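You operate a simulated robot arm through the tools that you are given. There is no shell and no other tool. Be economical: measure what you need, move in short steps, check, and stop when the job is done.

Carry out the task below with a simulated two-armed robot. There is one attempt and no reset: what you move stays moved.

TASK
Move the green hose to outlet seven on the pump bench.
Fine: blue valve shut before bench clip four comes out; clip the hose in before you reopen the valve. Where these are worked on the way, their far stop is far enough and under half their travel is too little: blue valve.

It is judged by the outcome, as a careful person would: the job done as asked, and still so three seconds after it is handed in. It fails if anything else is knocked over, pushed out of place, dropped, spilled or broken.

THE ROBOT
Two 7-joint arms with two-finger parallel grippers on one trunk that stands fixed in place. Base frame: the origin is at the foot of the trunk, x ahead of it, y to its left, z up. Units: m, degrees, N and s.
The left shoulder is at [0.07, 0.188, 1.165], the right one opposite. With the tool pointing down near the work surface each hand reaches from about 0.32 to 0.8 m from the base axis, measured 20 degrees to its own side. Payload 3.91 kg a hand.
The TCP of each hand is the grasp point between the finger pads, 0.03 m short of the fingertips. In the tool frame z runs along the fingers and y along their closing line. Largest opening 0.11 m; finger width 0.02, thickness 0.01; the body of the gripper, 0.048 by 0.112 m, starts 0.055 m behind the TCP.
Orientation is that of the tool frame in the base frame, as a unit quaternion [x, y, z, w]. With the fingers straight down and closing along the base's y, the tool's x points along the base's -x, its y along +y and its z along -z.

THE INTERFACE
- The arms move only by the tool step_arm. It takes "left_commands", "right_commands" or both (then of equal length, played together; a hand with none holds still); each is a list of rows, each a list of 7 numbers: the shift along the tool's x, y, z in m, then the turn, a rotation vector about the tool's x, y, z in degrees, then the finger opening in m, from 0 to 0.11. In form: [[tx, ty, tz, ax, ay, az, fingers], ...]. A call has 1 to 8 rows; each row shifts and turns the commanded pose from where the row before left it, along the tool's axes as they then stand. Each row takes 0.2 s and may step no farther than 0.05 m and 8.6 degrees from the row before; otherwise, or with a gripper value out of range, the whole call is refused. A pose out of reach is approached as far as the arm can. The call stops where the force on the tool passes 40 N (or 10 N more than at its start, if that is more) or the arm is blocked; 0.2 s more then pass. Each finger travels about 0.072 m/s and halts on what it meets, pressing with about 25 N; the grip force reading is that of the motor and also rises with nothing between the fingers. The clock runs only during rows and for 0.2 s after the last one: add rows that do not move to give the fingers time. The reply holds the time, the measured pose of the TCP, the force on the tool along the base axes, the opening and the grip force, in the units named above and with some noise, with the torque about the TCP (base axes, N m) and any sound that the robot's microphone picked up.
- Cameras (640 x 400 px; columns grow to the right, rows downward): "scene" is now at [0.1211, 0.0273, 1.4072]; the picture's right is [0.42, -0.91, 0.00], its down [-0.46, -0.21, -0.86] and it looks along [0.78, 0.37, -0.50] (base axes); focal length 313 px, centre (320, 200). "left" rides on the left gripper at [0.072, -0.017, -0.103] in its tool frame; the picture's right is [0.23, 0.97, 0.00], its down [-0.76, 0.18, -0.62] and it looks along [-0.61, 0.14, 0.78] (tool axes); focal length 222 px, centre (320, 200). "right" rides on the right gripper at [0.072, 0.017, -0.103] in its tool frame; the picture's right is [-0.23, 0.97, 0.00], its down [-0.76, -0.18, -0.62] and it looks along [-0.61, -0.14, 0.78] (tool axes); focal length 222 px, centre (320, 200). There is no depth. A picture from a camera that has moved, and an enlarged one, comes with that camera's place and axes in the base frame and with its lens. The place of the scene camera against the robot may be out by one fixed shift of up to 0.025 m in any direction.
- camera(camera): a new picture of that camera. The clock stands still meanwhile.
- raise_lower(by): slides the trunk up (or, below 0, down) by that many m; the arms and the scene camera ride with it, the base frame stays. It gives what a move gives, with no picture.
- turn_head(pan, tilt): turns the head with the scene camera to pan (to the left, within 86 degrees either way) and tilt (down, from -29 to 69), counted from straight ahead of the robot. It gives what a move gives.
- enlarge(camera, box): a new picture of the part [left, top, right, bottom] of that camera's present view, enlarged. The clock stands still meanwhile.
- hand_in(): hands the job in; it is judged then, once.

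Work in short steps. Places have to be worked out from the pictures, the camera data and where the tool is seen: move nearer, look again, correct. Check each grasp and each placing, and mend what went wrong. You have 120 turns and 86 pictures in all, those below and enlarged ones among them. Open the grippers and draw the arms clear of the work before you hand the job in, unless the task says otherwise; then end with one line.

The tools are called after "Call:" as a command line: name --argument value ..., lists and objects as JSON in quotes. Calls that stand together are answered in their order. step_arm: Moves the arms, as the interface text tells. Its arguments: {"type":"object","properties":{"left_commands":{"type":"array","items":{"type":"array","items":{"type":"number"}}},"right_commands":{"type":"array","items":{"type":"array","items":{"type":"number"}}}},"required":[]} The other tools are called the same way: raise_lower (by) slides the trunk up or down; turn_head (pan, tilt) turns the head that bears the scene camera; camera (camera) takes a picture; enlarge (camera, box) takes an enlarged picture of a part of a camera's view; hand_in () hands the job in.

At the start:

```text
time: 0.0
left_ee_pos: [0.4384, 0.4889, 1.2285]
left_orientation: [-0.001, 1.0, 0.0, 0.0]
left_ft_force: [1.1, 0.3, 0.6]
left_moment: [-0.04, -0.02, 0.02]
left_width: 0.11
left_grip_force: 0.1
right_ee_pos: [0.4503, 0.0771, 1.1713]
right_orientation: [-0.001, 1.0, 0.0, 0.0]
right_ft_force: [0.4, 0.4, 0.7]
right_moment: [0.03, 0.02, 0.0]
right_width: 0.1101
right_grip_force: 0.1
trunk travel left (down, up): [-0.675, 0.265]
head pan, tilt: [25.1, 30.2]
```

scene: 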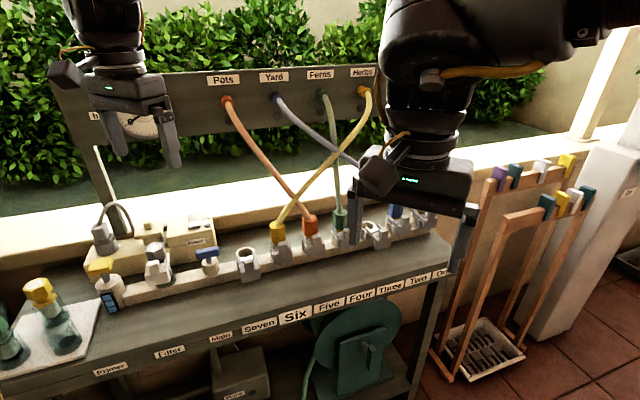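
right: 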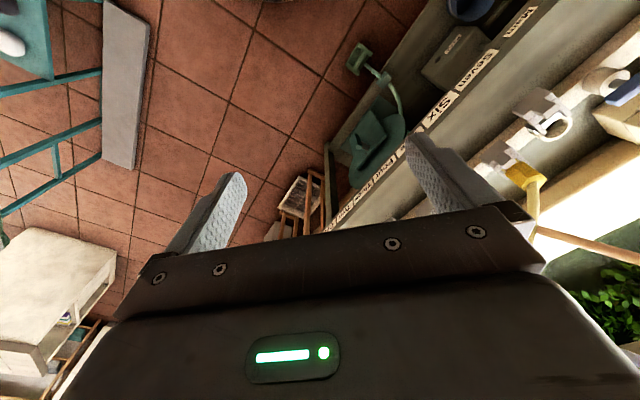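
left: 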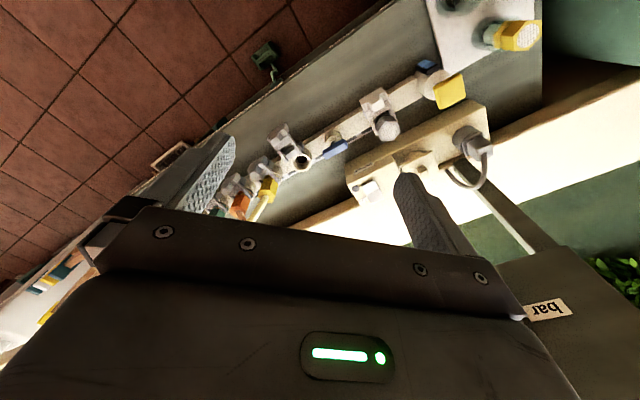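

The right arm hides part of the bench; I enlarge the scene around the outlets first.

Call:
enlarge --camera "scene" --box '[220, 180, 460, 330]'

Call:
enlarge --camera "scene" --box '[60, 180, 300, 330]'

```text
2.67 times, centred on (340, 255) of scene
camera zoom: at [0.1211, 0.0273, 1.4072], right [0.42, -0.91, 0.0], down [-0.46, -0.21, -0.86], along [0.78, 0.37, -0.5], focal length 835 px, centre (267, 53)
```

zoom: 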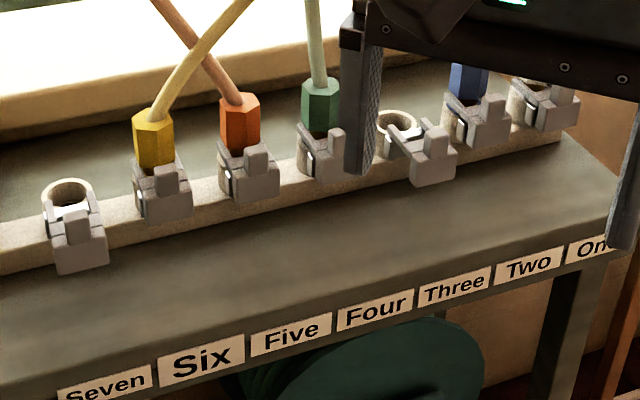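

```text
2.67 times, centred on (180, 255) of scene
camera zoom: at [0.1211, 0.0273, 1.4072], right [0.42, -0.91, 0.0], down [-0.46, -0.21, -0.86], along [0.78, 0.37, -0.5], focal length 835 px, centre (693, 53)
```

zoom: 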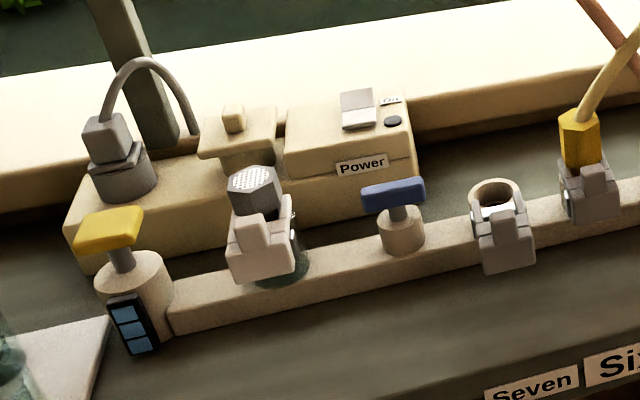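

The blue valve triangulates to about (0.55, 0.54, 0.92), and the outlets run away from it at about 40 degrees. I move the right hand aside to clear the view, and move the left hand back a little.

Call:
step_arm --right_commands '[[0, -0.05, 0, 0, 0, 0, 0.05], [0, -0.05, 0, 0, 0, 0, 0.05], [0, -0.05, 0, 0, 0, 0, 0.05], [0, -0.05, 0, 0, 0, 0, 0.05], [0.03, -0.04, 0, 0, 0, 0, 0.05], [0.03, -0.04, 0, 0, 0, 0, 0.05]]' --left_commands '[[0.02, 0.02, 0, 0, 0, 0, 0.11], [0.02, 0.02, 0, 0, 0, 0, 0.11], [0.02, 0.02, 0, 0, 0, 0, 0.11], [0.0, 0.02, 0, 0, 0, 0, 0.11], [0, 0, 0, 0, 0, 0, 0.11], [0, 0, 0, 0, 0, 0, 0.11]]'

Call:
turn_head --pan 33 --tilt 36

Call:
camera --camera "scene"

Call:
camera --camera "left"

```text
time: 1.4
left_ee_pos: [0.3778, 0.5676, 1.2323]
left_orientation: [0.0, 1.0, 0.0, 0.001]
left_ft_force: [-0.3, 0.9, 0.1]
left_moment: [0.03, -0.03, -0.03]
left_width: 0.1099
left_grip_force: 0.1
right_ee_pos: [0.3845, -0.1991, 1.169]
right_orientation: [0.0, 1.0, 0.001, 0.002]
right_ft_force: [-0.1, 0.1, 0.1]
right_moment: [0.02, 0.0, -0.03]
right_width: 0.0499
right_grip_force: 0.1
right hand out of reach, approached as far as the arm can: row 6
trunk travel left (down, up): [-0.675, 0.265]
head pan, tilt: [25.1, 30.2]
```

```text
time: 2.1
left_ee_pos: [0.3804, 0.569, 1.2306]
left_orientation: [0.0, 1.0, 0.0, 0.0]
left_ft_force: [0.0, -0.5, -0.4]
left_moment: [0.02, 0.01, -0.02]
left_width: 0.1101
left_grip_force: 0.1
right_ee_pos: [0.3883, -0.1976, 1.1692]
right_orientation: [0.001, 1.0, -0.001, -0.001]
right_ft_force: [-0.1, -0.1, -0.6]
right_moment: [0.0, 0.0, -0.01]
right_width: 0.0501
right_grip_force: 0.1
trunk travel left (down, up): [-0.675, 0.265]
head pan, tilt: [33.0, 36.0]
```

```text
80 pictures are left
camera scene: at [0.1127, 0.0366, 1.3982], right [0.54, -0.84, 0.0], down [-0.49, -0.32, -0.81], along [0.68, 0.44, -0.59], focal length 313 px, centre (320, 200)
```

scene: 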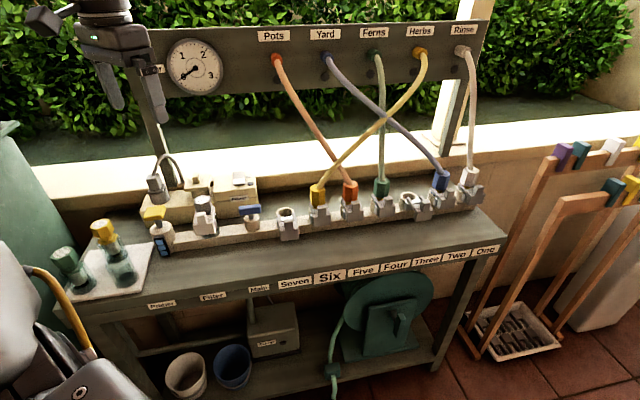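

```text
79 pictures are left
camera left: at [0.3096, 0.5529, 1.3328], right [-0.23, 0.97, 0.0], down [0.76, 0.18, 0.62], along [0.61, 0.14, -0.78], focal length 222 px, centre (320, 200)
```

left: 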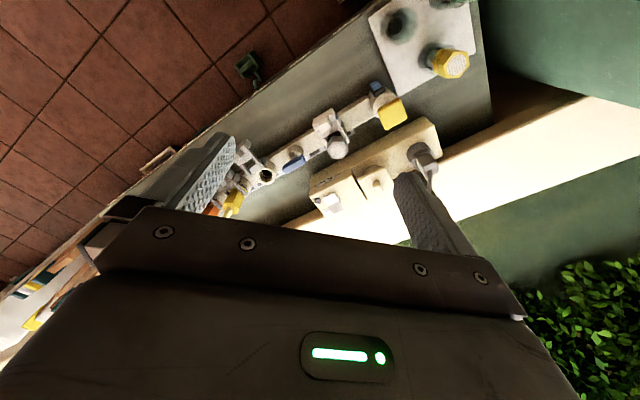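

Call:
enlarge --camera "scene" --box '[230, 140, 390, 240]'

Call:
enlarge --camera "scene" --box '[360, 140, 520, 240]'

Call:
enlarge --camera "scene" --box '[130, 150, 290, 250]'

Call:
enlarge --camera "scene" --box '[140, 30, 300, 130]'

```text
4.00 times, centred on (310, 190) of scene
camera zoom: at [0.1127, 0.0366, 1.3982], right [0.54, -0.84, 0.0], down [-0.49, -0.32, -0.81], along [0.68, 0.44, -0.59], focal length 1253 px, centre (360, 240)
```

zoom: 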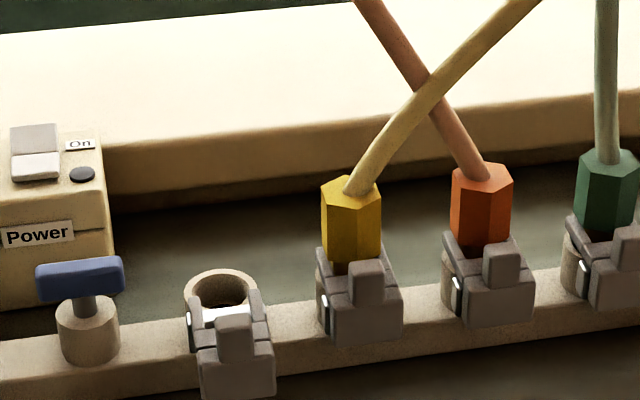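

```text
4.00 times, centred on (440, 190) of scene
camera zoom: at [0.1127, 0.0366, 1.3982], right [0.54, -0.84, 0.0], down [-0.49, -0.32, -0.81], along [0.68, 0.44, -0.59], focal length 1253 px, centre (-160, 240)
```

zoom: 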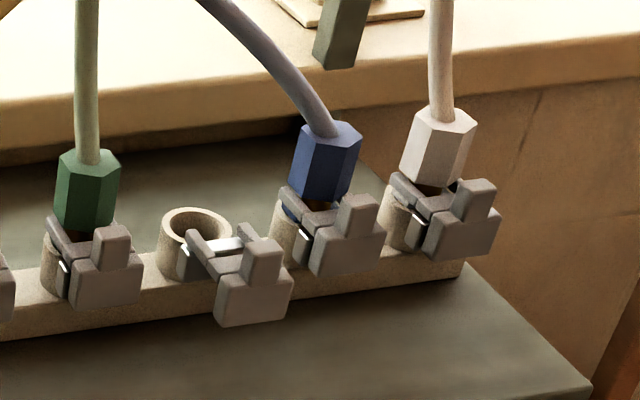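

```text
4.00 times, centred on (210, 200) of scene
camera zoom: at [0.1127, 0.0366, 1.3982], right [0.54, -0.84, 0.0], down [-0.49, -0.32, -0.81], along [0.68, 0.44, -0.59], focal length 1253 px, centre (760, 200)
```

zoom: 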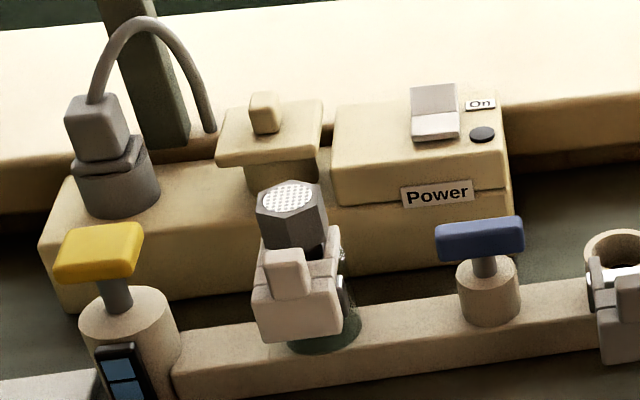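

```text
4.00 times, centred on (220, 80) of scene
camera zoom: at [0.1127, 0.0366, 1.3982], right [0.54, -0.84, 0.0], down [-0.49, -0.32, -0.81], along [0.68, 0.44, -0.59], focal length 1253 px, centre (720, 680)
```

zoom: 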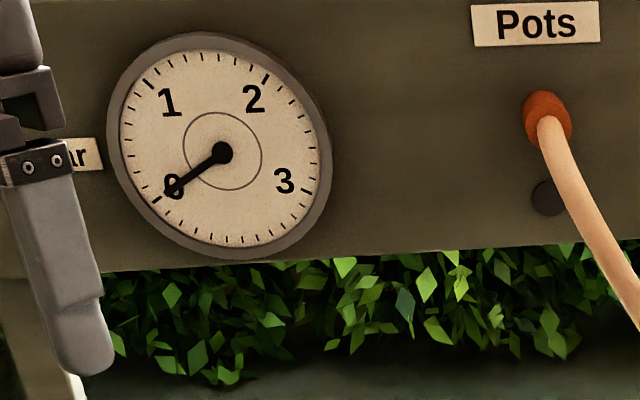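

The gauge reads 0. The blue handle lies along the manifold, so it looks open. Outlets run along (0.707, -0.707), spaced about 0.082 m, with seven near (0.59, 0.45) and four near (0.77, 0.28). I bring the left hand over and turn it square to the bench for a close look.

Call:
step_arm --left_commands '[[-0.01, -0.045, 0.015, 0, 0, 0, 0.11], [-0.01, -0.045, 0.015, 0, 0, 0, 0.11], [0, -0.045, 0.02, 0, 0, 0, 0.11], [0, -0.04, 0.02, 0, 0, -7.5, 0.11], [0, 0, 0.01, 0, 0, -7.5, 0.11], [0, 0, 0.01, 0, 0, -7.5, 0.11], [0, 0, 0, 0, 0, -7.5, 0.11], [0, 0, 0, 0, 0, -7.5, 0.11]]'

Call:
step_arm --left_commands '[[0, 0, 0, 0, 0, -7.5, 0.11], [0, 0, 0, 0, 0, 0, 0.11]]'

Call:
camera --camera "left"

```text
time: 3.9
left_ee_pos: [0.3968, 0.394, 1.1394]
left_orientation: [-0.227, 0.974, 0.001, 0.001]
left_ft_force: [0.1, -0.2, -0.1]
left_moment: [0.01, 0.02, 0.0]
left_width: 0.1099
left_grip_force: 0.0
left hand out of reach, approached as far as the arm can: row 7, 8
right_ee_pos: [0.3858, -0.1991, 1.1698]
right_orientation: [0.0, 1.0, 0.0, 0.0]
right_ft_force: [-0.4, 0.0, 0.1]
right_moment: [0.03, 0.01, 0.03]
right_width: 0.0502
right_grip_force: 0.1
trunk travel left (down, up): [-0.675, 0.265]
head pan, tilt: [33.0, 36.0]
```

```text
time: 4.5
left_ee_pos: [0.3973, 0.3953, 1.1398]
left_orientation: [-0.227, 0.974, 0.001, 0.0]
left_ft_force: [0.0, 0.1, -0.1]
left_moment: [0.01, 0.03, -0.03]
left_width: 0.1102
left_grip_force: 0.1
left hand out of reach, approached as far as the arm can: row 1
right_ee_pos: [0.3874, -0.1987, 1.1685]
right_orientation: [0.001, 1.0, 0.0, 0.002]
right_ft_force: [-1.6, 0.7, 0.6]
right_moment: [0.01, 0.0, -0.01]
right_width: 0.0499
right_grip_force: 0.1
trunk travel left (down, up): [-0.675, 0.265]
head pan, tilt: [33.0, 36.0]
```

```text
74 pictures are left
camera left: at [0.3407, 0.3475, 1.2413], right [-0.63, 0.77, 0.0], down [0.6, 0.5, 0.62], along [0.48, 0.4, -0.78], focal length 222 px, centre (320, 200)
```

left: 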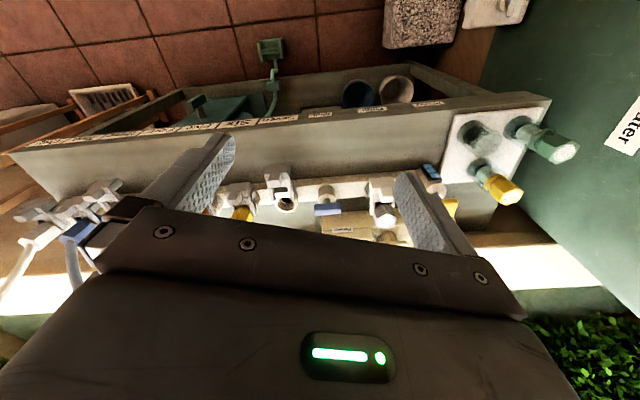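

The left view is centred on the grasp point, but the yaw stopped at 26°. I raise the trunk to give the arm more room, then try yawing again.

Call:
raise_lower --by 0.15

Call:
step_arm --left_commands '[[-0.03, 0, 0.03, 0, 0, 0, 0.11], [-0.03, 0, 0.03, 0, 0, 0, 0.11], [-0.03, 0, 0.03, 0, 0, 0, 0.11], [0, 0, 0.03, 0, 0, -6, 0.11], [0, 0, 0.0, 0, 0, -6, 0.11], [0, 0, 0.0, 0, 0, -7, 0.11]]'

```text
time: 6.2
left_ee_pos: [0.398, 0.3953, 1.2891]
left_orientation: [-0.226, 0.974, 0.0, 0.0]
left_ft_force: [0.4, -0.1, 0.1]
left_moment: [-0.03, -0.03, 0.0]
left_width: 0.1103
left_grip_force: 0.2
right_ee_pos: [0.3876, -0.1971, 1.3194]
right_orientation: [0.001, 1.0, 0.0, 0.001]
right_ft_force: [0.3, -1.2, 0.1]
right_moment: [0.03, 0.02, 0.0]
right_width: 0.05
right_grip_force: 0.1
trunk travel left (down, up): [-0.825, 0.115]
head pan, tilt: [33.0, 36.0]
```

```text
time: 7.6
left_ee_pos: [0.479, 0.4412, 1.1737]
left_orientation: [-0.328, 0.945, 0.001, 0.0]
left_ft_force: [0.3, -0.3, 0.4]
left_moment: [0.02, 0.04, 0.0]
left_width: 0.1101
left_grip_force: 0.0
left hand out of reach, approached as far as the arm can: row 5, 6
right_ee_pos: [0.3873, -0.197, 1.3184]
right_orientation: [0.0, 1.0, 0.001, 0.001]
right_ft_force: [-0.1, -0.6, -0.4]
right_moment: [-0.01, 0.05, 0.0]
right_width: 0.0498
right_grip_force: 0.0
trunk travel left (down, up): [-0.825, 0.115]
head pan, tilt: [33.0, 36.0]
```

Call:
camera --camera "left"

Call:
camera --camera "scene"

```text
73 pictures are left
camera left: at [0.4327, 0.3824, 1.2758], right [-0.78, 0.62, 0.0], down [0.49, 0.61, 0.62], along [0.39, 0.49, -0.78], focal length 222 px, centre (320, 200)
```

left: 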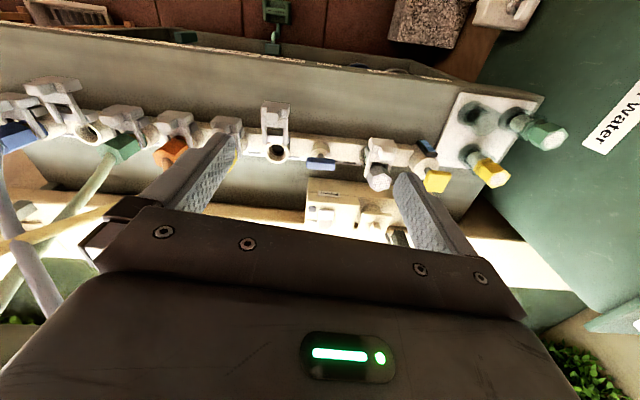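

```text
72 pictures are left
camera scene: at [0.1123, 0.0361, 1.5482], right [0.55, -0.84, 0.0], down [-0.49, -0.32, -0.81], along [0.68, 0.44, -0.59], focal length 313 px, centre (320, 200)
```

scene: 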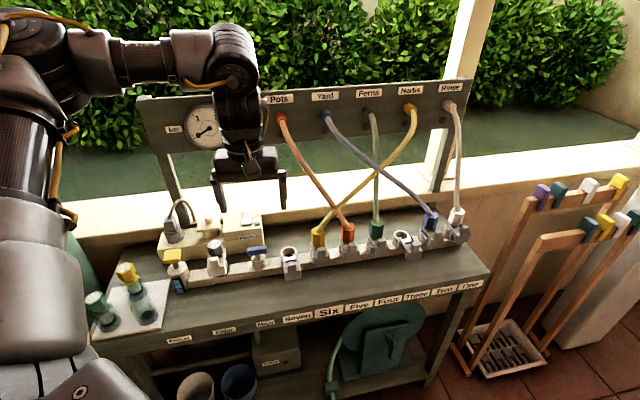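

Call:
enlarge --camera "left" --box '[230, 90, 410, 202]'

Call:
enlarge --camera "left" --box '[0, 60, 180, 172]'

Call:
enlarge --camera "scene" --box '[190, 210, 350, 310]'

```text
3.56 times, centred on (320, 146) of left
camera zoom: at [0.4327, 0.3824, 1.2758], right [-0.78, 0.62, 0.0], down [0.49, 0.61, 0.62], along [0.39, 0.49, -0.78], focal length 790 px, centre (320, 392)
```

zoom: 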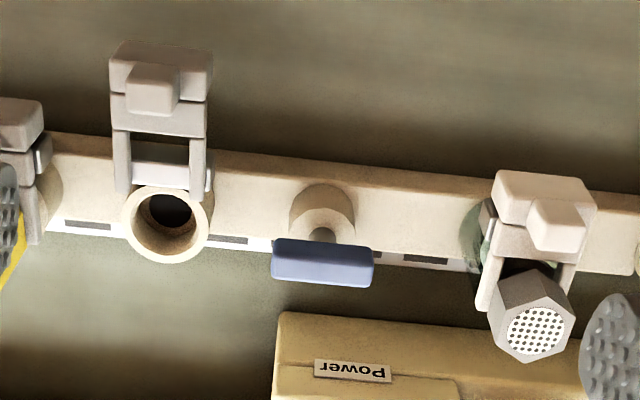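

```text
3.56 times, centred on (90, 116) of left
camera zoom: at [0.4327, 0.3824, 1.2758], right [-0.78, 0.62, 0.0], down [0.49, 0.61, 0.62], along [0.39, 0.49, -0.78], focal length 790 px, centre (1138, 499)
```

zoom: 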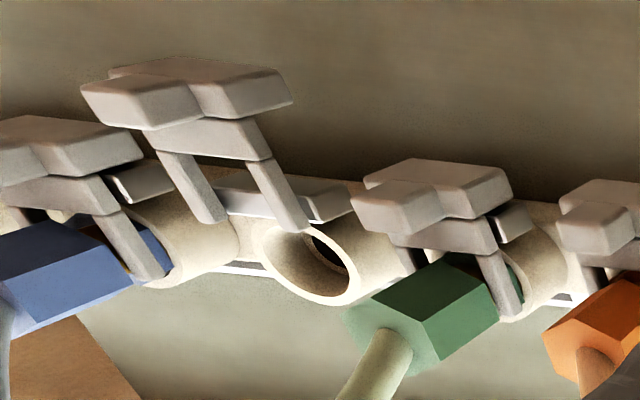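

```text
4.00 times, centred on (270, 260) of scene
camera zoom: at [0.1123, 0.0361, 1.5482], right [0.55, -0.84, 0.0], down [-0.49, -0.32, -0.81], along [0.68, 0.44, -0.59], focal length 1253 px, centre (520, -40)
```

zoom: 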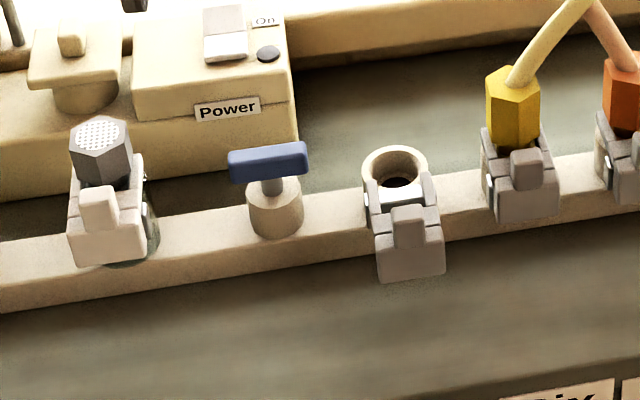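

Clips seven and three are already pulled out; the others are in. Two left-camera views put the valve handle at about (0.563, 0.549, 0.898). I turn the left hand to yaw -45°, so the fingers can straddle the handle, and then look again.

Call:
step_arm --left_commands '[[0, 0, 0, 0, 0, 8.4, 0.11], [0, 0, 0, 0, 0, 8.4, 0.11], [0, 0, 0, 0, 0, 8.4, 0.11], [0, 0, 0, 0, 0, 8.4, 0.11], [0, 0, 0, 0, 0, 8.4, 0.11], [0, 0, 0, 0, 0, 8.4, 0.11], [0, 0, 0, 0, 0, 8.4, 0.11], [0, 0, 0, 0, 0, 8.4, 0.11]]'

Call:
step_arm --left_commands '[[0, 0, 0, 0, 0, 8.4, 0.11], [0, 0, 0, 0, 0, 7.7, 0.11], [0, 0.045, 0.0, 0, 0, 0, 0.11], [0, 0.045, 0.0, 0, 0, 0, 0.11], [0, 0, 0.04, 0, 0, 0, 0.11], [0, 0, 0, 0, 0, 0, 0.11]]'

Call:
camera --camera "left"

```text
time: 9.4
left_ee_pos: [0.4786, 0.4416, 1.172]
left_orientation: [0.251, 0.968, 0.0, 0.0]
left_ft_force: [-0.8, 0.6, -1.0]
left_moment: [-0.01, 0.03, 0.0]
left_width: 0.1101
left_grip_force: 0.1
right_ee_pos: [0.3883, -0.1974, 1.3185]
right_orientation: [0.0, 1.0, 0.0, -0.001]
right_ft_force: [0.0, 0.6, -1.1]
right_moment: [0.0, -0.01, 0.01]
right_width: 0.0499
right_grip_force: 0.1
trunk travel left (down, up): [-0.825, 0.115]
head pan, tilt: [33.0, 36.0]
```

```text
time: 10.8
left_ee_pos: [0.5435, 0.5068, 1.1336]
left_orientation: [0.384, 0.923, 0.0, 0.0]
left_ft_force: [0.0, -0.3, -0.5]
left_moment: [0.0, -0.01, -0.01]
left_width: 0.1098
left_grip_force: 0.2
right_ee_pos: [0.3864, -0.1965, 1.3192]
right_orientation: [0.001, 1.0, 0.0, 0.001]
right_ft_force: [-0.5, -0.1, 0.2]
right_moment: [0.0, 0.02, 0.01]
right_width: 0.0503
right_grip_force: 0.1
trunk travel left (down, up): [-0.825, 0.115]
head pan, tilt: [33.0, 36.0]
```

```text
68 pictures are left
camera left: at [0.481, 0.5451, 1.2347], right [0.53, 0.85, 0.0], down [0.66, -0.41, 0.62], along [0.53, -0.33, -0.78], focal length 222 px, centre (320, 200)
```

left: 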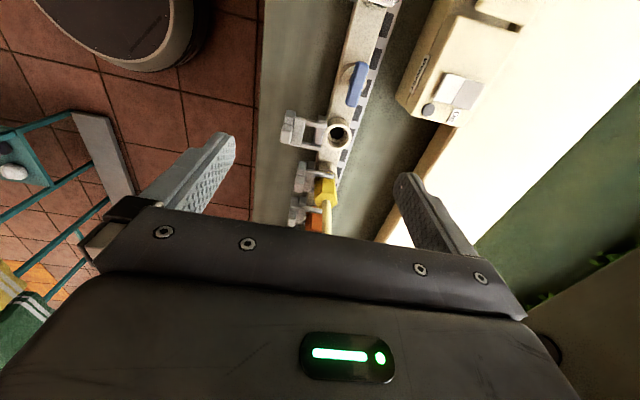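

The handle again comes out at (0.564, 0.551), and the power box is about 0.076 m behind it, so the gripper body fits. I centre over the handle and descend to z≈1.0.

Call:
step_arm --left_commands '[[0.016, 0.044, 0.0, 0, 0, 0, 0.06], [0, 0, 0.04, 0, 0, 0, 0.06], [0, 0, 0.045, 0, 0, 0, 0.06], [0, 0, 0.045, 0, 0, 0, 0.06], [0, 0, 0, 0, 0, 0, 0.06], [0, 0, 0, 0, 0, 0, 0.06]]'

Call:
camera --camera "left"

Call:
enlarge --camera "scene" --box '[170, 170, 330, 270]'

```text
time: 12.2
left_ee_pos: [0.5638, 0.5457, 1.0019]
left_orientation: [0.384, 0.924, 0.0, -0.001]
left_ft_force: [-0.7, -0.2, -0.6]
left_moment: [-0.04, -0.02, 0.01]
left_width: 0.0602
left_grip_force: 0.1
right_ee_pos: [0.3876, -0.1972, 1.32]
right_orientation: [0.001, 1.0, 0.0, 0.001]
right_ft_force: [0.7, -0.5, 0.4]
right_moment: [-0.03, 0.0, 0.03]
right_width: 0.0501
right_grip_force: 0.0
trunk travel left (down, up): [-0.825, 0.115]
head pan, tilt: [33.0, 36.0]
```

```text
67 pictures are left
camera left: at [0.5006, 0.5857, 1.1024], right [0.53, 0.85, 0.0], down [0.66, -0.41, 0.62], along [0.53, -0.33, -0.78], focal length 222 px, centre (320, 200)
```

left: 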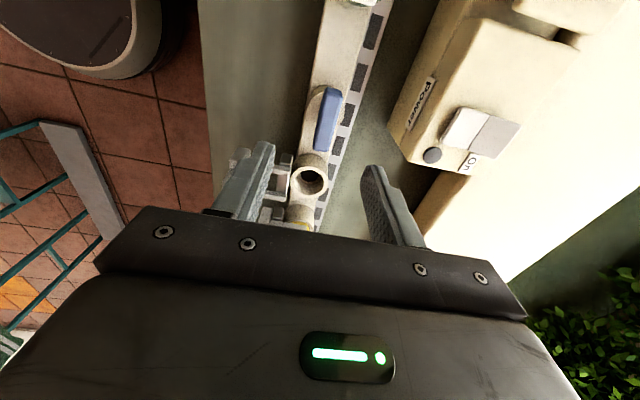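

```text
4.00 times, centred on (250, 220) of scene
camera zoom: at [0.1118, 0.0366, 1.5483], right [0.54, -0.84, 0.0], down [-0.49, -0.32, -0.81], along [0.68, 0.44, -0.59], focal length 1253 px, centre (600, 120)
```

zoom: 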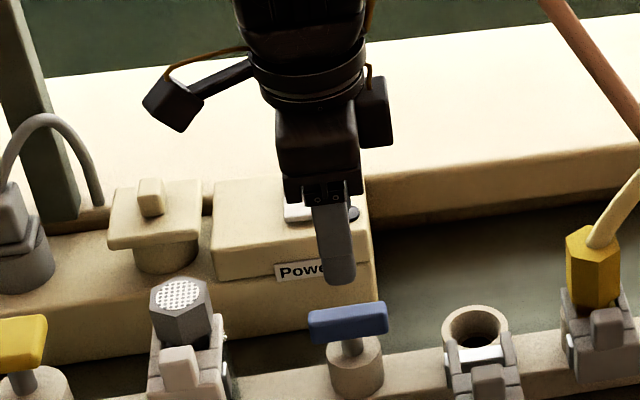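

Small correction, then descend around the handle and close on it.

Call:
step_arm --left_commands '[[0.005, 0.006, 0.03, 0, 0, 0, 0.06], [0, 0, 0.035, 0, 0, 0, 0.06], [0, 0, 0.027, 0, 0, 0, 0.06], [0, 0, 0, 0, 0, 0, 0.06]]'

Call:
enlarge --camera "scene" --box '[170, 170, 330, 270]'

Call:
camera --camera "left"

```text
time: 13.2
left_ee_pos: [0.5283, 0.541, 0.9642]
left_orientation: [0.383, 0.924, 0.0, 0.0]
left_ft_force: [-0.2, -0.3, -0.5]
left_moment: [0.03, 0.0, -0.01]
left_width: 0.06
left_grip_force: 0.1
left hand out of reach, approached as far as the arm can: row 1, 2, 3
right_ee_pos: [0.3877, -0.1975, 1.3198]
right_orientation: [0.001, 1.0, 0.0, 0.0]
right_ft_force: [-0.1, -0.1, -0.4]
right_moment: [-0.03, 0.02, 0.01]
right_width: 0.0499
right_grip_force: 0.1
trunk travel left (down, up): [-0.825, 0.115]
head pan, tilt: [33.0, 36.0]
```

```text
4.00 times, centred on (250, 220) of scene
camera zoom: at [0.1129, 0.0361, 1.5482], right [0.54, -0.84, 0.0], down [-0.49, -0.32, -0.81], along [0.68, 0.44, -0.59], focal length 1253 px, centre (600, 120)
```

zoom: 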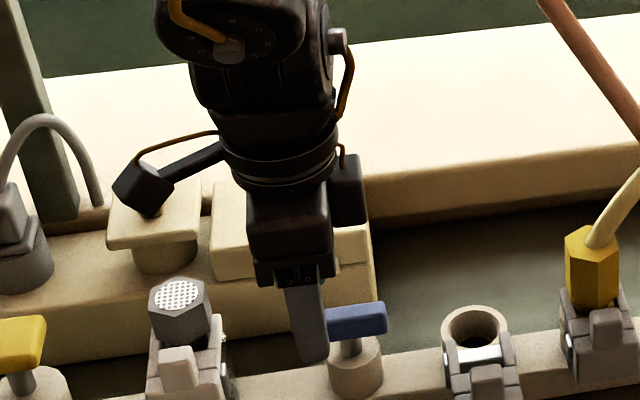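

```text
64 pictures are left
camera left: at [0.4649, 0.5805, 1.0651], right [0.53, 0.85, 0.0], down [0.66, -0.41, 0.62], along [0.53, -0.33, -0.78], focal length 222 px, centre (320, 200)
```

left: 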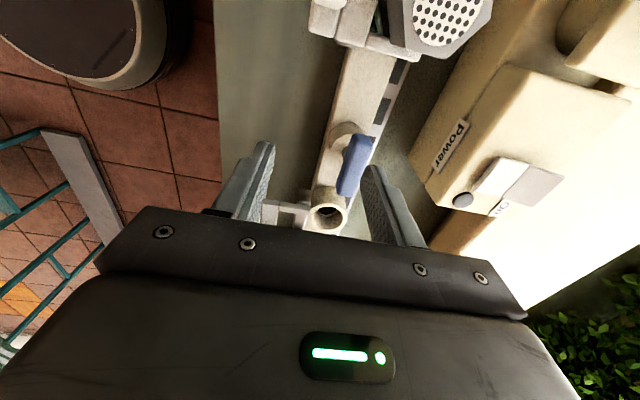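

Arm reach ran out (trunk too high), and the hand drifted sideways without touching. I lift, then lower the trunk by 0.15.

Call:
step_arm --left_commands '[[0, 0, -0.05, 0, 0, 0, 0.06], [0, 0, -0.05, 0, 0, 0, 0.06], [0, 0, -0.05, 0, 0, 0, 0.06], [-0.015, 0.03, -0.03, 0, 0, 0, 0.06], [0, 0, 0, 0, 0, 0, 0.06]]'

Call:
raise_lower --by -0.15

```text
time: 14.4
left_ee_pos: [0.5556, 0.5526, 1.1443]
left_orientation: [0.384, 0.923, 0.0, -0.001]
left_ft_force: [-0.4, 0.3, 0.3]
left_moment: [-0.01, 0.04, -0.02]
left_width: 0.0602
left_grip_force: 0.1
right_ee_pos: [0.3874, -0.1971, 1.3194]
right_orientation: [0.001, 1.0, 0.0, 0.001]
right_ft_force: [0.7, -0.9, -0.5]
right_moment: [-0.01, 0.0, 0.03]
right_width: 0.0501
right_grip_force: 0.1
trunk travel left (down, up): [-0.825, 0.115]
head pan, tilt: [33.0, 36.0]
```

```text
time: 16.2
left_ee_pos: [0.5552, 0.5532, 0.9929]
left_orientation: [0.384, 0.923, 0.001, 0.0]
left_ft_force: [-0.2, 0.0, -0.1]
left_moment: [-0.01, 0.0, 0.03]
left_width: 0.0602
left_grip_force: 0.2
right_ee_pos: [0.3874, -0.1972, 1.1692]
right_orientation: [0.001, 1.0, 0.0, 0.0]
right_ft_force: [-0.2, 0.4, 0.2]
right_moment: [0.02, 0.01, 0.02]
right_width: 0.05
right_grip_force: 0.2
trunk travel left (down, up): [-0.675, 0.265]
head pan, tilt: [33.0, 36.0]
```

Call:
step_arm --left_commands '[[-0.005, 0.005, 0.02, 0, 0, 0, 0.06], [0, 0, 0.02, 0, 0, 0, 0.06], [0, 0, 0, 0, 0, 0, 0.06]]'

Call:
camera --camera "left"

Call:
enlarge --camera "scene" --box '[170, 140, 330, 240]'

```text
time: 17.0
left_ee_pos: [0.5619, 0.5532, 0.9543]
left_orientation: [0.383, 0.924, 0.001, 0.0]
left_ft_force: [-0.9, 0.5, 0.0]
left_moment: [0.0, 0.0, -0.01]
left_width: 0.0599
left_grip_force: 0.0
right_ee_pos: [0.3861, -0.1986, 1.1702]
right_orientation: [0.001, 1.0, 0.0, 0.001]
right_ft_force: [0.2, 0.1, 0.4]
right_moment: [0.04, 0.02, 0.0]
right_width: 0.0498
right_grip_force: 0.0
trunk travel left (down, up): [-0.675, 0.265]
head pan, tilt: [33.0, 36.0]
```

```text
63 pictures are left
camera left: at [0.4999, 0.5931, 1.0554], right [0.53, 0.85, 0.0], down [0.66, -0.41, 0.62], along [0.53, -0.33, -0.78], focal length 222 px, centre (320, 200)
```

left: 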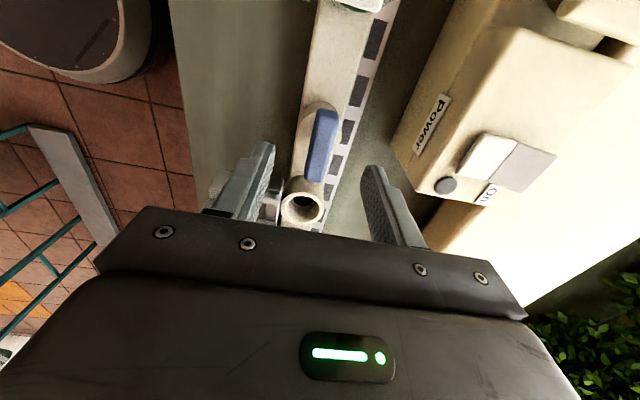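

```text
4.00 times, centred on (250, 190) of scene
camera zoom: at [0.1122, 0.036, 1.3983], right [0.54, -0.84, 0.0], down [-0.49, -0.32, -0.81], along [0.68, 0.44, -0.59], focal length 1253 px, centre (600, 240)
```

zoom: 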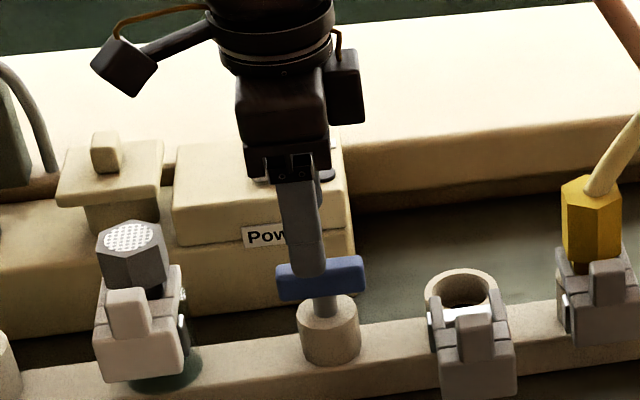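

Aligned over the handle; descend 0.042 and close.

Call:
step_arm --left_commands '[[0, 0.001, 0.02, 0, 0, 0, 0.06], [0, 0, 0.022, 0, 0, 0, 0.06], [0, 0, 0, 0, 0, 0, 0.06]]'

Call:
step_arm --left_commands '[[0, 0, 0, 0, 0, 0, 0.03], [0, 0, 0, 0, 0, 0, 0.0], [0, 0, 0, 0, 0, 0, 0.0], [0, 0, 0, 0, 0, 0, 0.0]]'

Call:
enlarge --camera "scene" --box '[170, 140, 330, 240]'

```text
time: 17.8
left_ee_pos: [0.5651, 0.5539, 0.9128]
left_orientation: [0.384, 0.923, 0.0, 0.0]
left_ft_force: [-0.3, -0.5, 0.3]
left_moment: [-0.07, -0.01, -0.02]
left_width: 0.0599
left_grip_force: 0.1
right_ee_pos: [0.3877, -0.1975, 1.1687]
right_orientation: [0.001, 1.0, 0.0, 0.001]
right_ft_force: [-0.7, -0.3, -0.7]
right_moment: [0.0, -0.02, -0.01]
right_width: 0.0501
right_grip_force: 0.1
trunk travel left (down, up): [-0.675, 0.265]
head pan, tilt: [33.0, 36.0]
```

```text
time: 18.8
left_ee_pos: [0.563, 0.5533, 0.9112]
left_orientation: [0.383, 0.924, -0.002, 0.0]
left_ft_force: [-8.5, -9.8, -9.4]
left_moment: [-0.3, -0.47, -0.05]
left_width: 0.0168
left_grip_force: 44.5
right_ee_pos: [0.3873, -0.1988, 1.1688]
right_orientation: [0.002, 1.0, -0.001, 0.001]
right_ft_force: [-0.2, 0.3, 0.4]
right_moment: [-0.05, 0.0, -0.04]
right_width: 0.05
right_grip_force: 0.0
trunk travel left (down, up): [-0.675, 0.265]
head pan, tilt: [33.0, 36.0]
```

```text
4.00 times, centred on (250, 190) of scene
camera zoom: at [0.1121, 0.036, 1.3981], right [0.54, -0.84, 0.0], down [-0.49, -0.32, -0.81], along [0.68, 0.44, -0.59], focal length 1253 px, centre (600, 240)
```

zoom: 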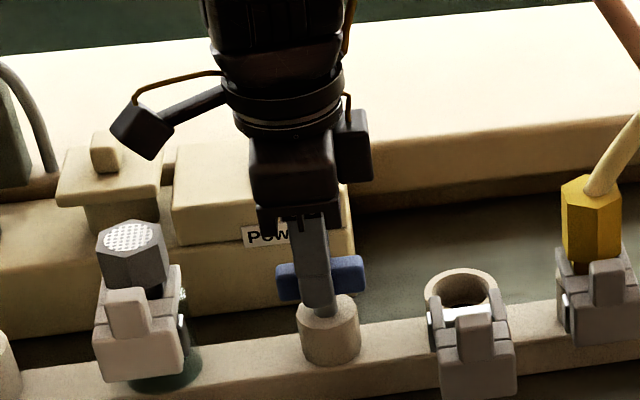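

Gripped at 0.017 m. I ease the lateral load and try a small clockwise turn, reading the torque.

Call:
step_arm --left_commands '[[0, -0.003, 0, 0, 0, 0, 0.0], [0, 0, 0, 0, 0, 6, 0.0], [0, 0, 0, 0, 0, 6, 0.0]]'

```text
time: 19.6
left_ee_pos: [0.5634, 0.5527, 0.9118]
left_orientation: [0.477, 0.879, 0.003, 0.001]
left_ft_force: [14.1, 15.9, 9.4]
left_moment: [0.46, 0.9, 0.08]
left_width: 0.017
left_grip_force: 45.2
right_ee_pos: [0.3887, -0.1967, 1.1679]
right_orientation: [0.0, 1.0, -0.001, 0.0]
right_ft_force: [0.1, 0.1, 0.2]
right_moment: [-0.01, 0.01, 0.02]
right_width: 0.0501
right_grip_force: 0.0
trunk travel left (down, up): [-0.675, 0.265]
head pan, tilt: [33.0, 36.0]
```

It turns freely clockwise. I continue in steps.

Call:
step_arm --left_commands '[[0, 0.0015, 0, 0, 0, 8, 0.0], [0, 0, 0, 0, 0, 8, 0.0], [0, 0, 0, 0, 0, 8, 0.0]]'

Call:
enlarge --camera "scene" --box '[170, 140, 330, 240]'

```text
time: 20.4
left_ee_pos: [0.5653, 0.5537, 0.9115]
left_orientation: [0.651, 0.759, 0.001, 0.001]
left_ft_force: [19.7, 19.9, 19.7]
left_moment: [-0.46, -0.11, 0.03]
left_width: 0.0168
left_grip_force: 45.2
right_ee_pos: [0.388, -0.1974, 1.1693]
right_orientation: [0.001, 1.0, -0.001, 0.0]
right_ft_force: [0.2, -0.5, 0.2]
right_moment: [-0.03, 0.0, -0.01]
right_width: 0.0503
right_grip_force: 0.1
trunk travel left (down, up): [-0.675, 0.265]
head pan, tilt: [33.0, 36.0]
```

```text
4.00 times, centred on (250, 190) of scene
camera zoom: at [0.1138, 0.0377, 1.3982], right [0.54, -0.84, 0.0], down [-0.49, -0.32, -0.81], along [0.68, 0.44, -0.59], focal length 1253 px, centre (600, 240)
```

zoom: 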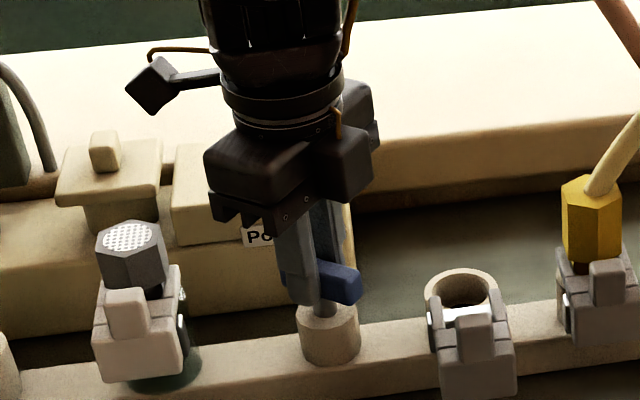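

Call:
step_arm --left_commands '[[0.0015, 0.002, -0.0015, 0, 0, 0, 0.0], [0, 0, 0, 0, 0, 8, 0.0], [0, 0, 0, 0, 0, 8, 0.0]]'

```text
time: 21.2
left_ee_pos: [0.5659, 0.5531, 0.9113]
left_orientation: [0.75, 0.661, -0.001, -0.001]
left_ft_force: [11.7, 6.6, 8.1]
left_moment: [1.0, -0.52, 0.0]
left_width: 0.0167
left_grip_force: 44.6
right_ee_pos: [0.3879, -0.1977, 1.1702]
right_orientation: [0.001, 1.0, 0.0, 0.0]
right_ft_force: [-0.7, 0.3, -0.2]
right_moment: [0.02, 0.0, 0.05]
right_width: 0.05
right_grip_force: 0.0
trunk travel left (down, up): [-0.675, 0.265]
head pan, tilt: [33.0, 36.0]
```

Call:
step_arm --left_commands '[[0.0007, 0.0012, -0.0005, 0, 0, 8, 0.0], [0, 0, 0, 0, 0, 8, 0.0], [0, 0, 0, 0, 0, 8, 0.0]]'

```text
time: 22.0
left_ee_pos: [0.566, 0.5549, 0.9113]
left_orientation: [0.872, 0.49, -0.001, 0.0]
left_ft_force: [8.4, -0.3, -1.5]
left_moment: [1.13, -0.98, 0.02]
left_width: 0.0167
left_grip_force: 45.5
right_ee_pos: [0.3889, -0.1974, 1.1685]
right_orientation: [0.001, 1.0, 0.0, 0.001]
right_ft_force: [-0.3, 0.3, 0.3]
right_moment: [-0.01, -0.01, 0.0]
right_width: 0.0502
right_grip_force: 0.2
trunk travel left (down, up): [-0.675, 0.265]
head pan, tilt: [33.0, 36.0]
```

Call:
step_arm --left_commands '[[0, 0.0005, 0, 0, 0, 7, 0.0], [0, 0, 0, 0, 0, 7, 0.0], [0, 0, 0, 0, 0, 5, 0.0], [0, 0, 0, 0, 0, 0, 0.0]]'

Call:
enlarge --camera "scene" --box '[170, 140, 330, 240]'

```text
time: 23.0
left_ee_pos: [0.5679, 0.555, 0.9112]
left_orientation: [0.94, 0.341, -0.002, 0.0]
left_ft_force: [9.2, -9.0, -8.6]
left_moment: [-0.71, 0.24, 1.13]
left_width: 0.0182
left_grip_force: 45.0
right_ee_pos: [0.3907, -0.1988, 1.1686]
right_orientation: [0.002, 1.0, 0.0, -0.001]
right_ft_force: [0.1, -0.2, 0.4]
right_moment: [0.01, 0.02, 0.02]
right_width: 0.0499
right_grip_force: 0.0
trunk travel left (down, up): [-0.675, 0.265]
head pan, tilt: [33.0, 36.0]
```

```text
4.00 times, centred on (250, 190) of scene
camera zoom: at [0.1153, 0.0363, 1.3979], right [0.54, -0.84, 0.0], down [-0.49, -0.32, -0.81], along [0.68, 0.44, -0.59], focal length 1253 px, centre (600, 240)
```

zoom: 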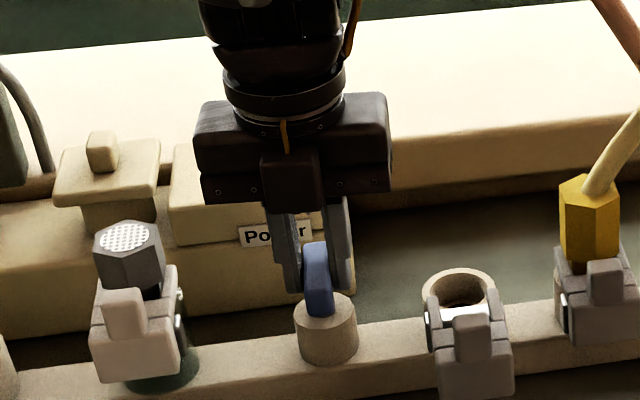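

It hit the far stop at 90° (torque 1.1 N·m), so the valve is shut. I relax the turn, release and lift.

Call:
step_arm --left_commands '[[0, 0, 0, 0, 0, -3, 0.0], [0, 0, 0, 0, 0, 0, 0.05], [0, 0, 0, 0, 0, 0, 0.05], [0, 0, -0.03, 0, 0, 0, 0.05], [0, 0, -0.04, 0, 0, 0, 0.05], [0, 0, -0.05, 0, 0, 0, 0.05], [0, 0, -0.05, 0, 0, 0, 0.05], [0, 0, 0, 0, 0, 0, 0.05]]'

Call:
camera --camera "left"

Call:
enlarge --camera "scene" --box '[240, 140, 480, 290]'

```text
time: 24.8
left_ee_pos: [0.5672, 0.5525, 1.0804]
left_orientation: [0.931, 0.366, -0.001, 0.0]
left_ft_force: [-0.1, 0.0, 0.0]
left_moment: [0.0, 0.02, -0.02]
left_width: 0.0499
left_grip_force: 0.0
right_ee_pos: [0.3883, -0.196, 1.1688]
right_orientation: [0.001, 1.0, 0.0, 0.0]
right_ft_force: [0.1, -0.2, -0.1]
right_moment: [0.01, -0.02, 0.02]
right_width: 0.0501
right_grip_force: 0.0
trunk travel left (down, up): [-0.675, 0.265]
head pan, tilt: [33.0, 36.0]
```

```text
58 pictures are left
camera left: at [0.6089, 0.6163, 1.1825], right [0.83, -0.56, 0.0], down [-0.44, -0.65, 0.62], along [-0.35, -0.52, -0.78], focal length 222 px, centre (320, 200)
```

left: 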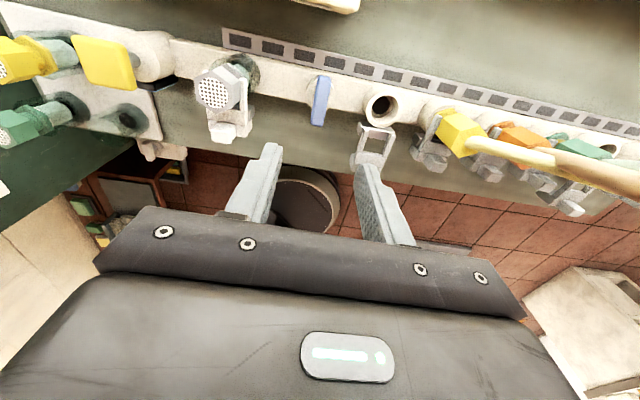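

```text
2.67 times, centred on (360, 215) of scene
camera zoom: at [0.1132, 0.0372, 1.3981], right [0.54, -0.84, 0.0], down [-0.49, -0.32, -0.81], along [0.68, 0.44, -0.59], focal length 835 px, centre (213, 160)
```

zoom: 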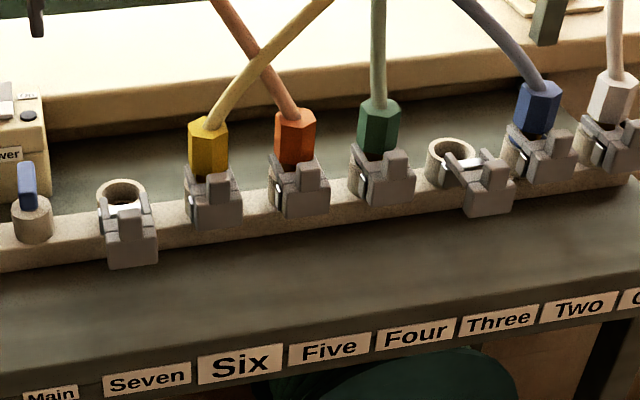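

The handle is now across the manifold. Next I bring the left hand in front of the outlets and swing it round to yaw about +45° for a tilted approach.

Call:
step_arm --left_commands '[[-0.037, 0.0225, -0.01, 0, 0, 0, 0.08], [-0.037, 0.0225, -0.01, 0, 0, 0, 0.08], [-0.037, 0.0225, -0.01, 0, 0, 0, 0.08], [-0.037, 0.0225, 0, 0, 0, 0, 0.08], [-0.037, 0.0225, 0, 0, 0, 0, 0.08], [-0.037, 0.0225, 0, 0, 0, -8.5, 0.08], [0, 0, 0, 0, 0, -8.5, 0.08], [0, 0, 0, 0, 0, -8.5, 0.08]]'

Call:
step_arm --left_commands '[[0, 0, 0, 0, 0, -8.5, 0.08], [0, 0, 0, 0, 0, -8.5, 0.08], [0, 0, 0, 0, 0, -8.5, 0.08], [0, 0, 0, 0, 0, -8.5, 0.08], [0, 0, 0, 0, 0, -8.5, 0.08], [0, 0, 0, 0, 0, -8.5, 0.08], [0, 0, 0, 0, 0, -8.5, 0.08], [0, 0, 0, 0, 0, -8.5, 0.08]]'

Call:
step_arm --left_commands '[[0, 0, 0, 0, 0, -8.5, 0.08], [0, 0, 0, 0, 0, -8.5, 0.08], [0, 0, 0, 0, 0, -8.5, 0.08], [0, 0, 0, 0, 0, -8.5, 0.08], [0, 0, 0, 0, 0, -8.5, 0.08], [0, 0, 0, 0, -8, 0, 0.08], [0, 0, 0, 0, -8, 0, 0.08]]'

```text
time: 26.6
left_ee_pos: [0.4951, 0.3054, 1.1133]
left_orientation: [0.826, 0.564, 0.001, 0.0]
left_ft_force: [-0.1, -0.3, -0.4]
left_moment: [-0.01, -0.03, 0.01]
left_width: 0.0801
left_grip_force: 0.1
right_ee_pos: [0.3875, -0.1976, 1.1702]
right_orientation: [0.001, 1.0, 0.0, 0.0]
right_ft_force: [0.0, 0.6, -0.8]
right_moment: [0.0, -0.03, 0.0]
right_width: 0.0501
right_grip_force: 0.0
trunk travel left (down, up): [-0.675, 0.265]
head pan, tilt: [33.0, 36.0]
```

```text
time: 28.4
left_ee_pos: [0.4944, 0.3046, 1.1124]
left_orientation: [0.371, 0.929, 0.0, 0.0]
left_ft_force: [0.0, 0.0, 0.0]
left_moment: [-0.02, 0.01, -0.03]
left_width: 0.08
left_grip_force: 0.1
right_ee_pos: [0.3875, -0.198, 1.1696]
right_orientation: [0.001, 1.0, -0.001, 0.0]
right_ft_force: [0.2, -0.2, 0.2]
right_moment: [-0.03, 0.01, -0.02]
right_width: 0.0502
right_grip_force: 0.1
trunk travel left (down, up): [-0.675, 0.265]
head pan, tilt: [33.0, 36.0]
```

```text
time: 30.0
left_ee_pos: [0.4934, 0.3053, 1.1116]
left_orientation: [0.008, 0.99, -0.002, 0.14]
left_ft_force: [-0.5, -0.1, -0.2]
left_moment: [0.01, -0.02, 0.02]
left_width: 0.0798
left_grip_force: 0.1
right_ee_pos: [0.387, -0.1972, 1.1699]
right_orientation: [0.001, 1.0, 0.0, 0.001]
right_ft_force: [-0.3, -0.4, -0.7]
right_moment: [-0.01, -0.02, -0.03]
right_width: 0.0501
right_grip_force: 0.1
trunk travel left (down, up): [-0.675, 0.265]
head pan, tilt: [33.0, 36.0]
```

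Call:
step_arm --left_commands '[[0, 0, 0, 0, -8, 0, 0.08], [0, 0, 0, 0, -8, 0, 0.08], [0, 0, 0, 0, -8, 0, 0.08], [0, 0, 0, -5.14, 0, -6.13, 0.08], [0, 0, 0, -5.14, 0, -6.13, 0.08], [0, 0, 0, -5.14, 0, -6.13, 0.08], [0, 0, 0, -5.14, 0, -6.13, 0.08], [0, 0, 0, -5.14, 0, -6.13, 0.08]]'

Call:
step_arm --left_commands '[[0, 0, 0, -3.2, 0, -3.8, 0.08], [0, 0, 0, 0, 0, 0, 0.08]]'

Call:
camera --camera "left"

Call:
camera --camera "scene"

```text
time: 31.8
left_ee_pos: [0.5124, 0.3479, 1.1174]
left_orientation: [-0.052, 0.939, 0.018, 0.34]
left_ft_force: [0.1, 0.2, -1.3]
left_moment: [0.01, -0.02, -0.01]
left_width: 0.0798
left_grip_force: 0.1
left hand out of reach, approached as far as the arm can: row 4, 5, 6, 7, 8
right_ee_pos: [0.3888, -0.1968, 1.1682]
right_orientation: [0.001, 1.0, -0.001, -0.001]
right_ft_force: [-0.3, 0.9, -0.5]
right_moment: [0.05, -0.03, 0.01]
right_width: 0.05
right_grip_force: 0.0
trunk travel left (down, up): [-0.675, 0.265]
head pan, tilt: [33.0, 36.0]
```

```text
time: 32.4
left_ee_pos: [0.5131, 0.3483, 1.1172]
left_orientation: [-0.052, 0.939, 0.018, 0.341]
left_ft_force: [-0.3, 0.9, 0.3]
left_moment: [-0.01, 0.01, 0.01]
left_width: 0.08
left_grip_force: 0.3
left hand out of reach, approached as far as the arm can: row 1
right_ee_pos: [0.388, -0.1984, 1.1695]
right_orientation: [0.001, 1.0, 0.0, 0.0]
right_ft_force: [-0.2, -0.6, -0.3]
right_moment: [0.04, 0.0, 0.0]
right_width: 0.0503
right_grip_force: 0.0
trunk travel left (down, up): [-0.675, 0.265]
head pan, tilt: [33.0, 36.0]
```

```text
56 pictures are left
camera left: at [0.3938, 0.3184, 1.1482], right [-0.28, 0.95, -0.15], down [0.16, 0.2, 0.97], along [0.95, 0.25, -0.21], focal length 222 px, centre (320, 200)
```

left: 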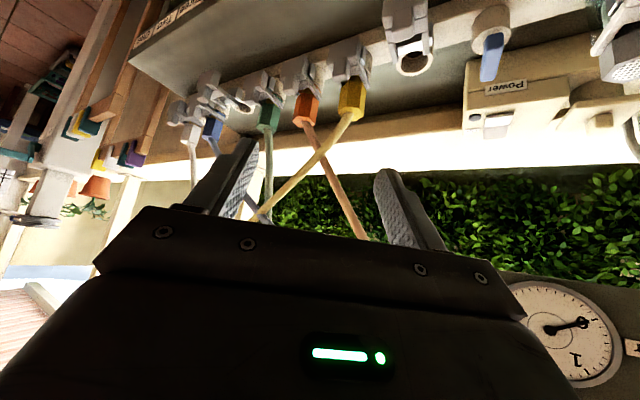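

```text
55 pictures are left
camera scene: at [0.1126, 0.0365, 1.3982], right [0.54, -0.84, 0.0], down [-0.49, -0.32, -0.81], along [0.68, 0.44, -0.59], focal length 313 px, centre (320, 200)
```

scene: 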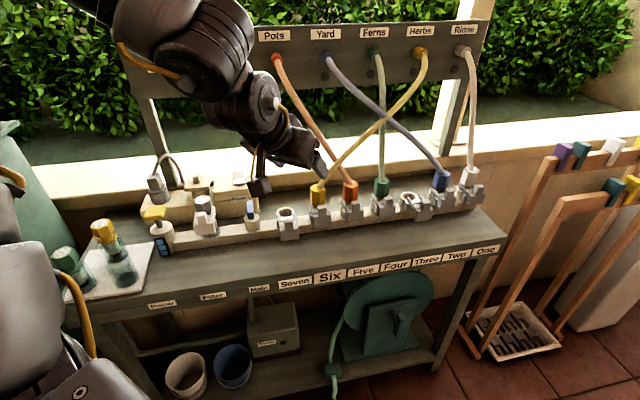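

The left wrist cannot yaw that way when tilted. By symmetry the right arm should have +45° near its mid-range, so I retract the left arm and tilt and yaw the right one.

Call:
step_arm --left_commands '[[0, 0, 0, 0, 8, 0, 0.08], [0, 0, 0, 0, 8, 0, 0.08], [0, 0, 0, 0, 8, 0, 0.08], [0, 0, 0, 0, 8, 0, 0.08], [0, 0, 0, 0, 8, 0, 0.08], [0.025, 0.04, -0.01, 0, 0, 0, 0.08], [0.025, 0.04, -0.01, 0, 0, 0, 0.08], [0.025, 0.04, -0.01, 0, 0, 0, 0.08]]' --right_commands '[[-0.03, 0.03, 0, 0, -8, 0, 0.08], [-0.03, 0.03, 0, 0, -8, 0, 0.08], [0, 0.03, 0, 0, -8, 0, 0.08], [0, 0, 0, 0, -8, 0, 0.08], [0, 0, 0, 0, -8, 0, 0.08], [0, 0, 0, -5.14, 0, -6.13, 0.08], [0, 0, 0, -5.14, 0, -6.13, 0.08], [0, 0, 0, -5.14, 0, -6.13, 0.08]]'

Call:
step_arm --left_commands '[[0.02, 0.04, -0.01, 0, 0, 0, 0.08], [0.02, 0.04, 0, 0, 0, 0, 0.08], [0, 0.03, 0, 0, 0, 0, 0.08], [0, 0, 0, 0, 0, 0, 0.08]]' --right_commands '[[0, 0, 0, -5.14, 0, -6.13, 0.08], [0, 0, 0, -5.14, 0, -6.13, 0.08], [0, 0, 0, -3.2, 0, -3.8, 0.08], [0, 0, 0, 0, 0, 0, 0.08]]'

```text
time: 34.2
left_ee_pos: [0.4229, 0.4628, 1.1462]
left_orientation: [-0.054, 0.999, -0.004, -0.001]
left_ft_force: [-0.4, 0.5, -1.0]
left_moment: [-0.06, -0.03, -0.02]
left_width: 0.0801
left_grip_force: 0.1
right_ee_pos: [0.4302, -0.0769, 1.1733]
right_orientation: [-0.165, 0.925, 0.057, 0.338]
right_ft_force: [-0.2, 0.5, -0.5]
right_moment: [-0.02, -0.02, 0.0]
right_width: 0.0801
right_grip_force: 0.1
right hand out of reach, approached as far as the arm can: row 8
trunk travel left (down, up): [-0.675, 0.265]
head pan, tilt: [33.0, 36.0]
```

```text
time: 35.2
left_ee_pos: [0.3724, 0.5636, 1.1572]
left_orientation: [-0.055, 0.999, -0.001, -0.001]
left_ft_force: [-0.3, 0.1, -0.7]
left_moment: [0.01, 0.0, 0.01]
left_width: 0.08
left_grip_force: 0.0
right_ee_pos: [0.4329, -0.0835, 1.171]
right_orientation: [-0.194, 0.919, 0.072, 0.335]
right_ft_force: [-0.7, 1.1, -0.3]
right_moment: [0.01, 0.01, 0.01]
right_width: 0.0802
right_grip_force: 0.1
right hand out of reach, approached as far as the arm can: row 1, 2, 3
trunk travel left (down, up): [-0.675, 0.265]
head pan, tilt: [33.0, 36.0]
```

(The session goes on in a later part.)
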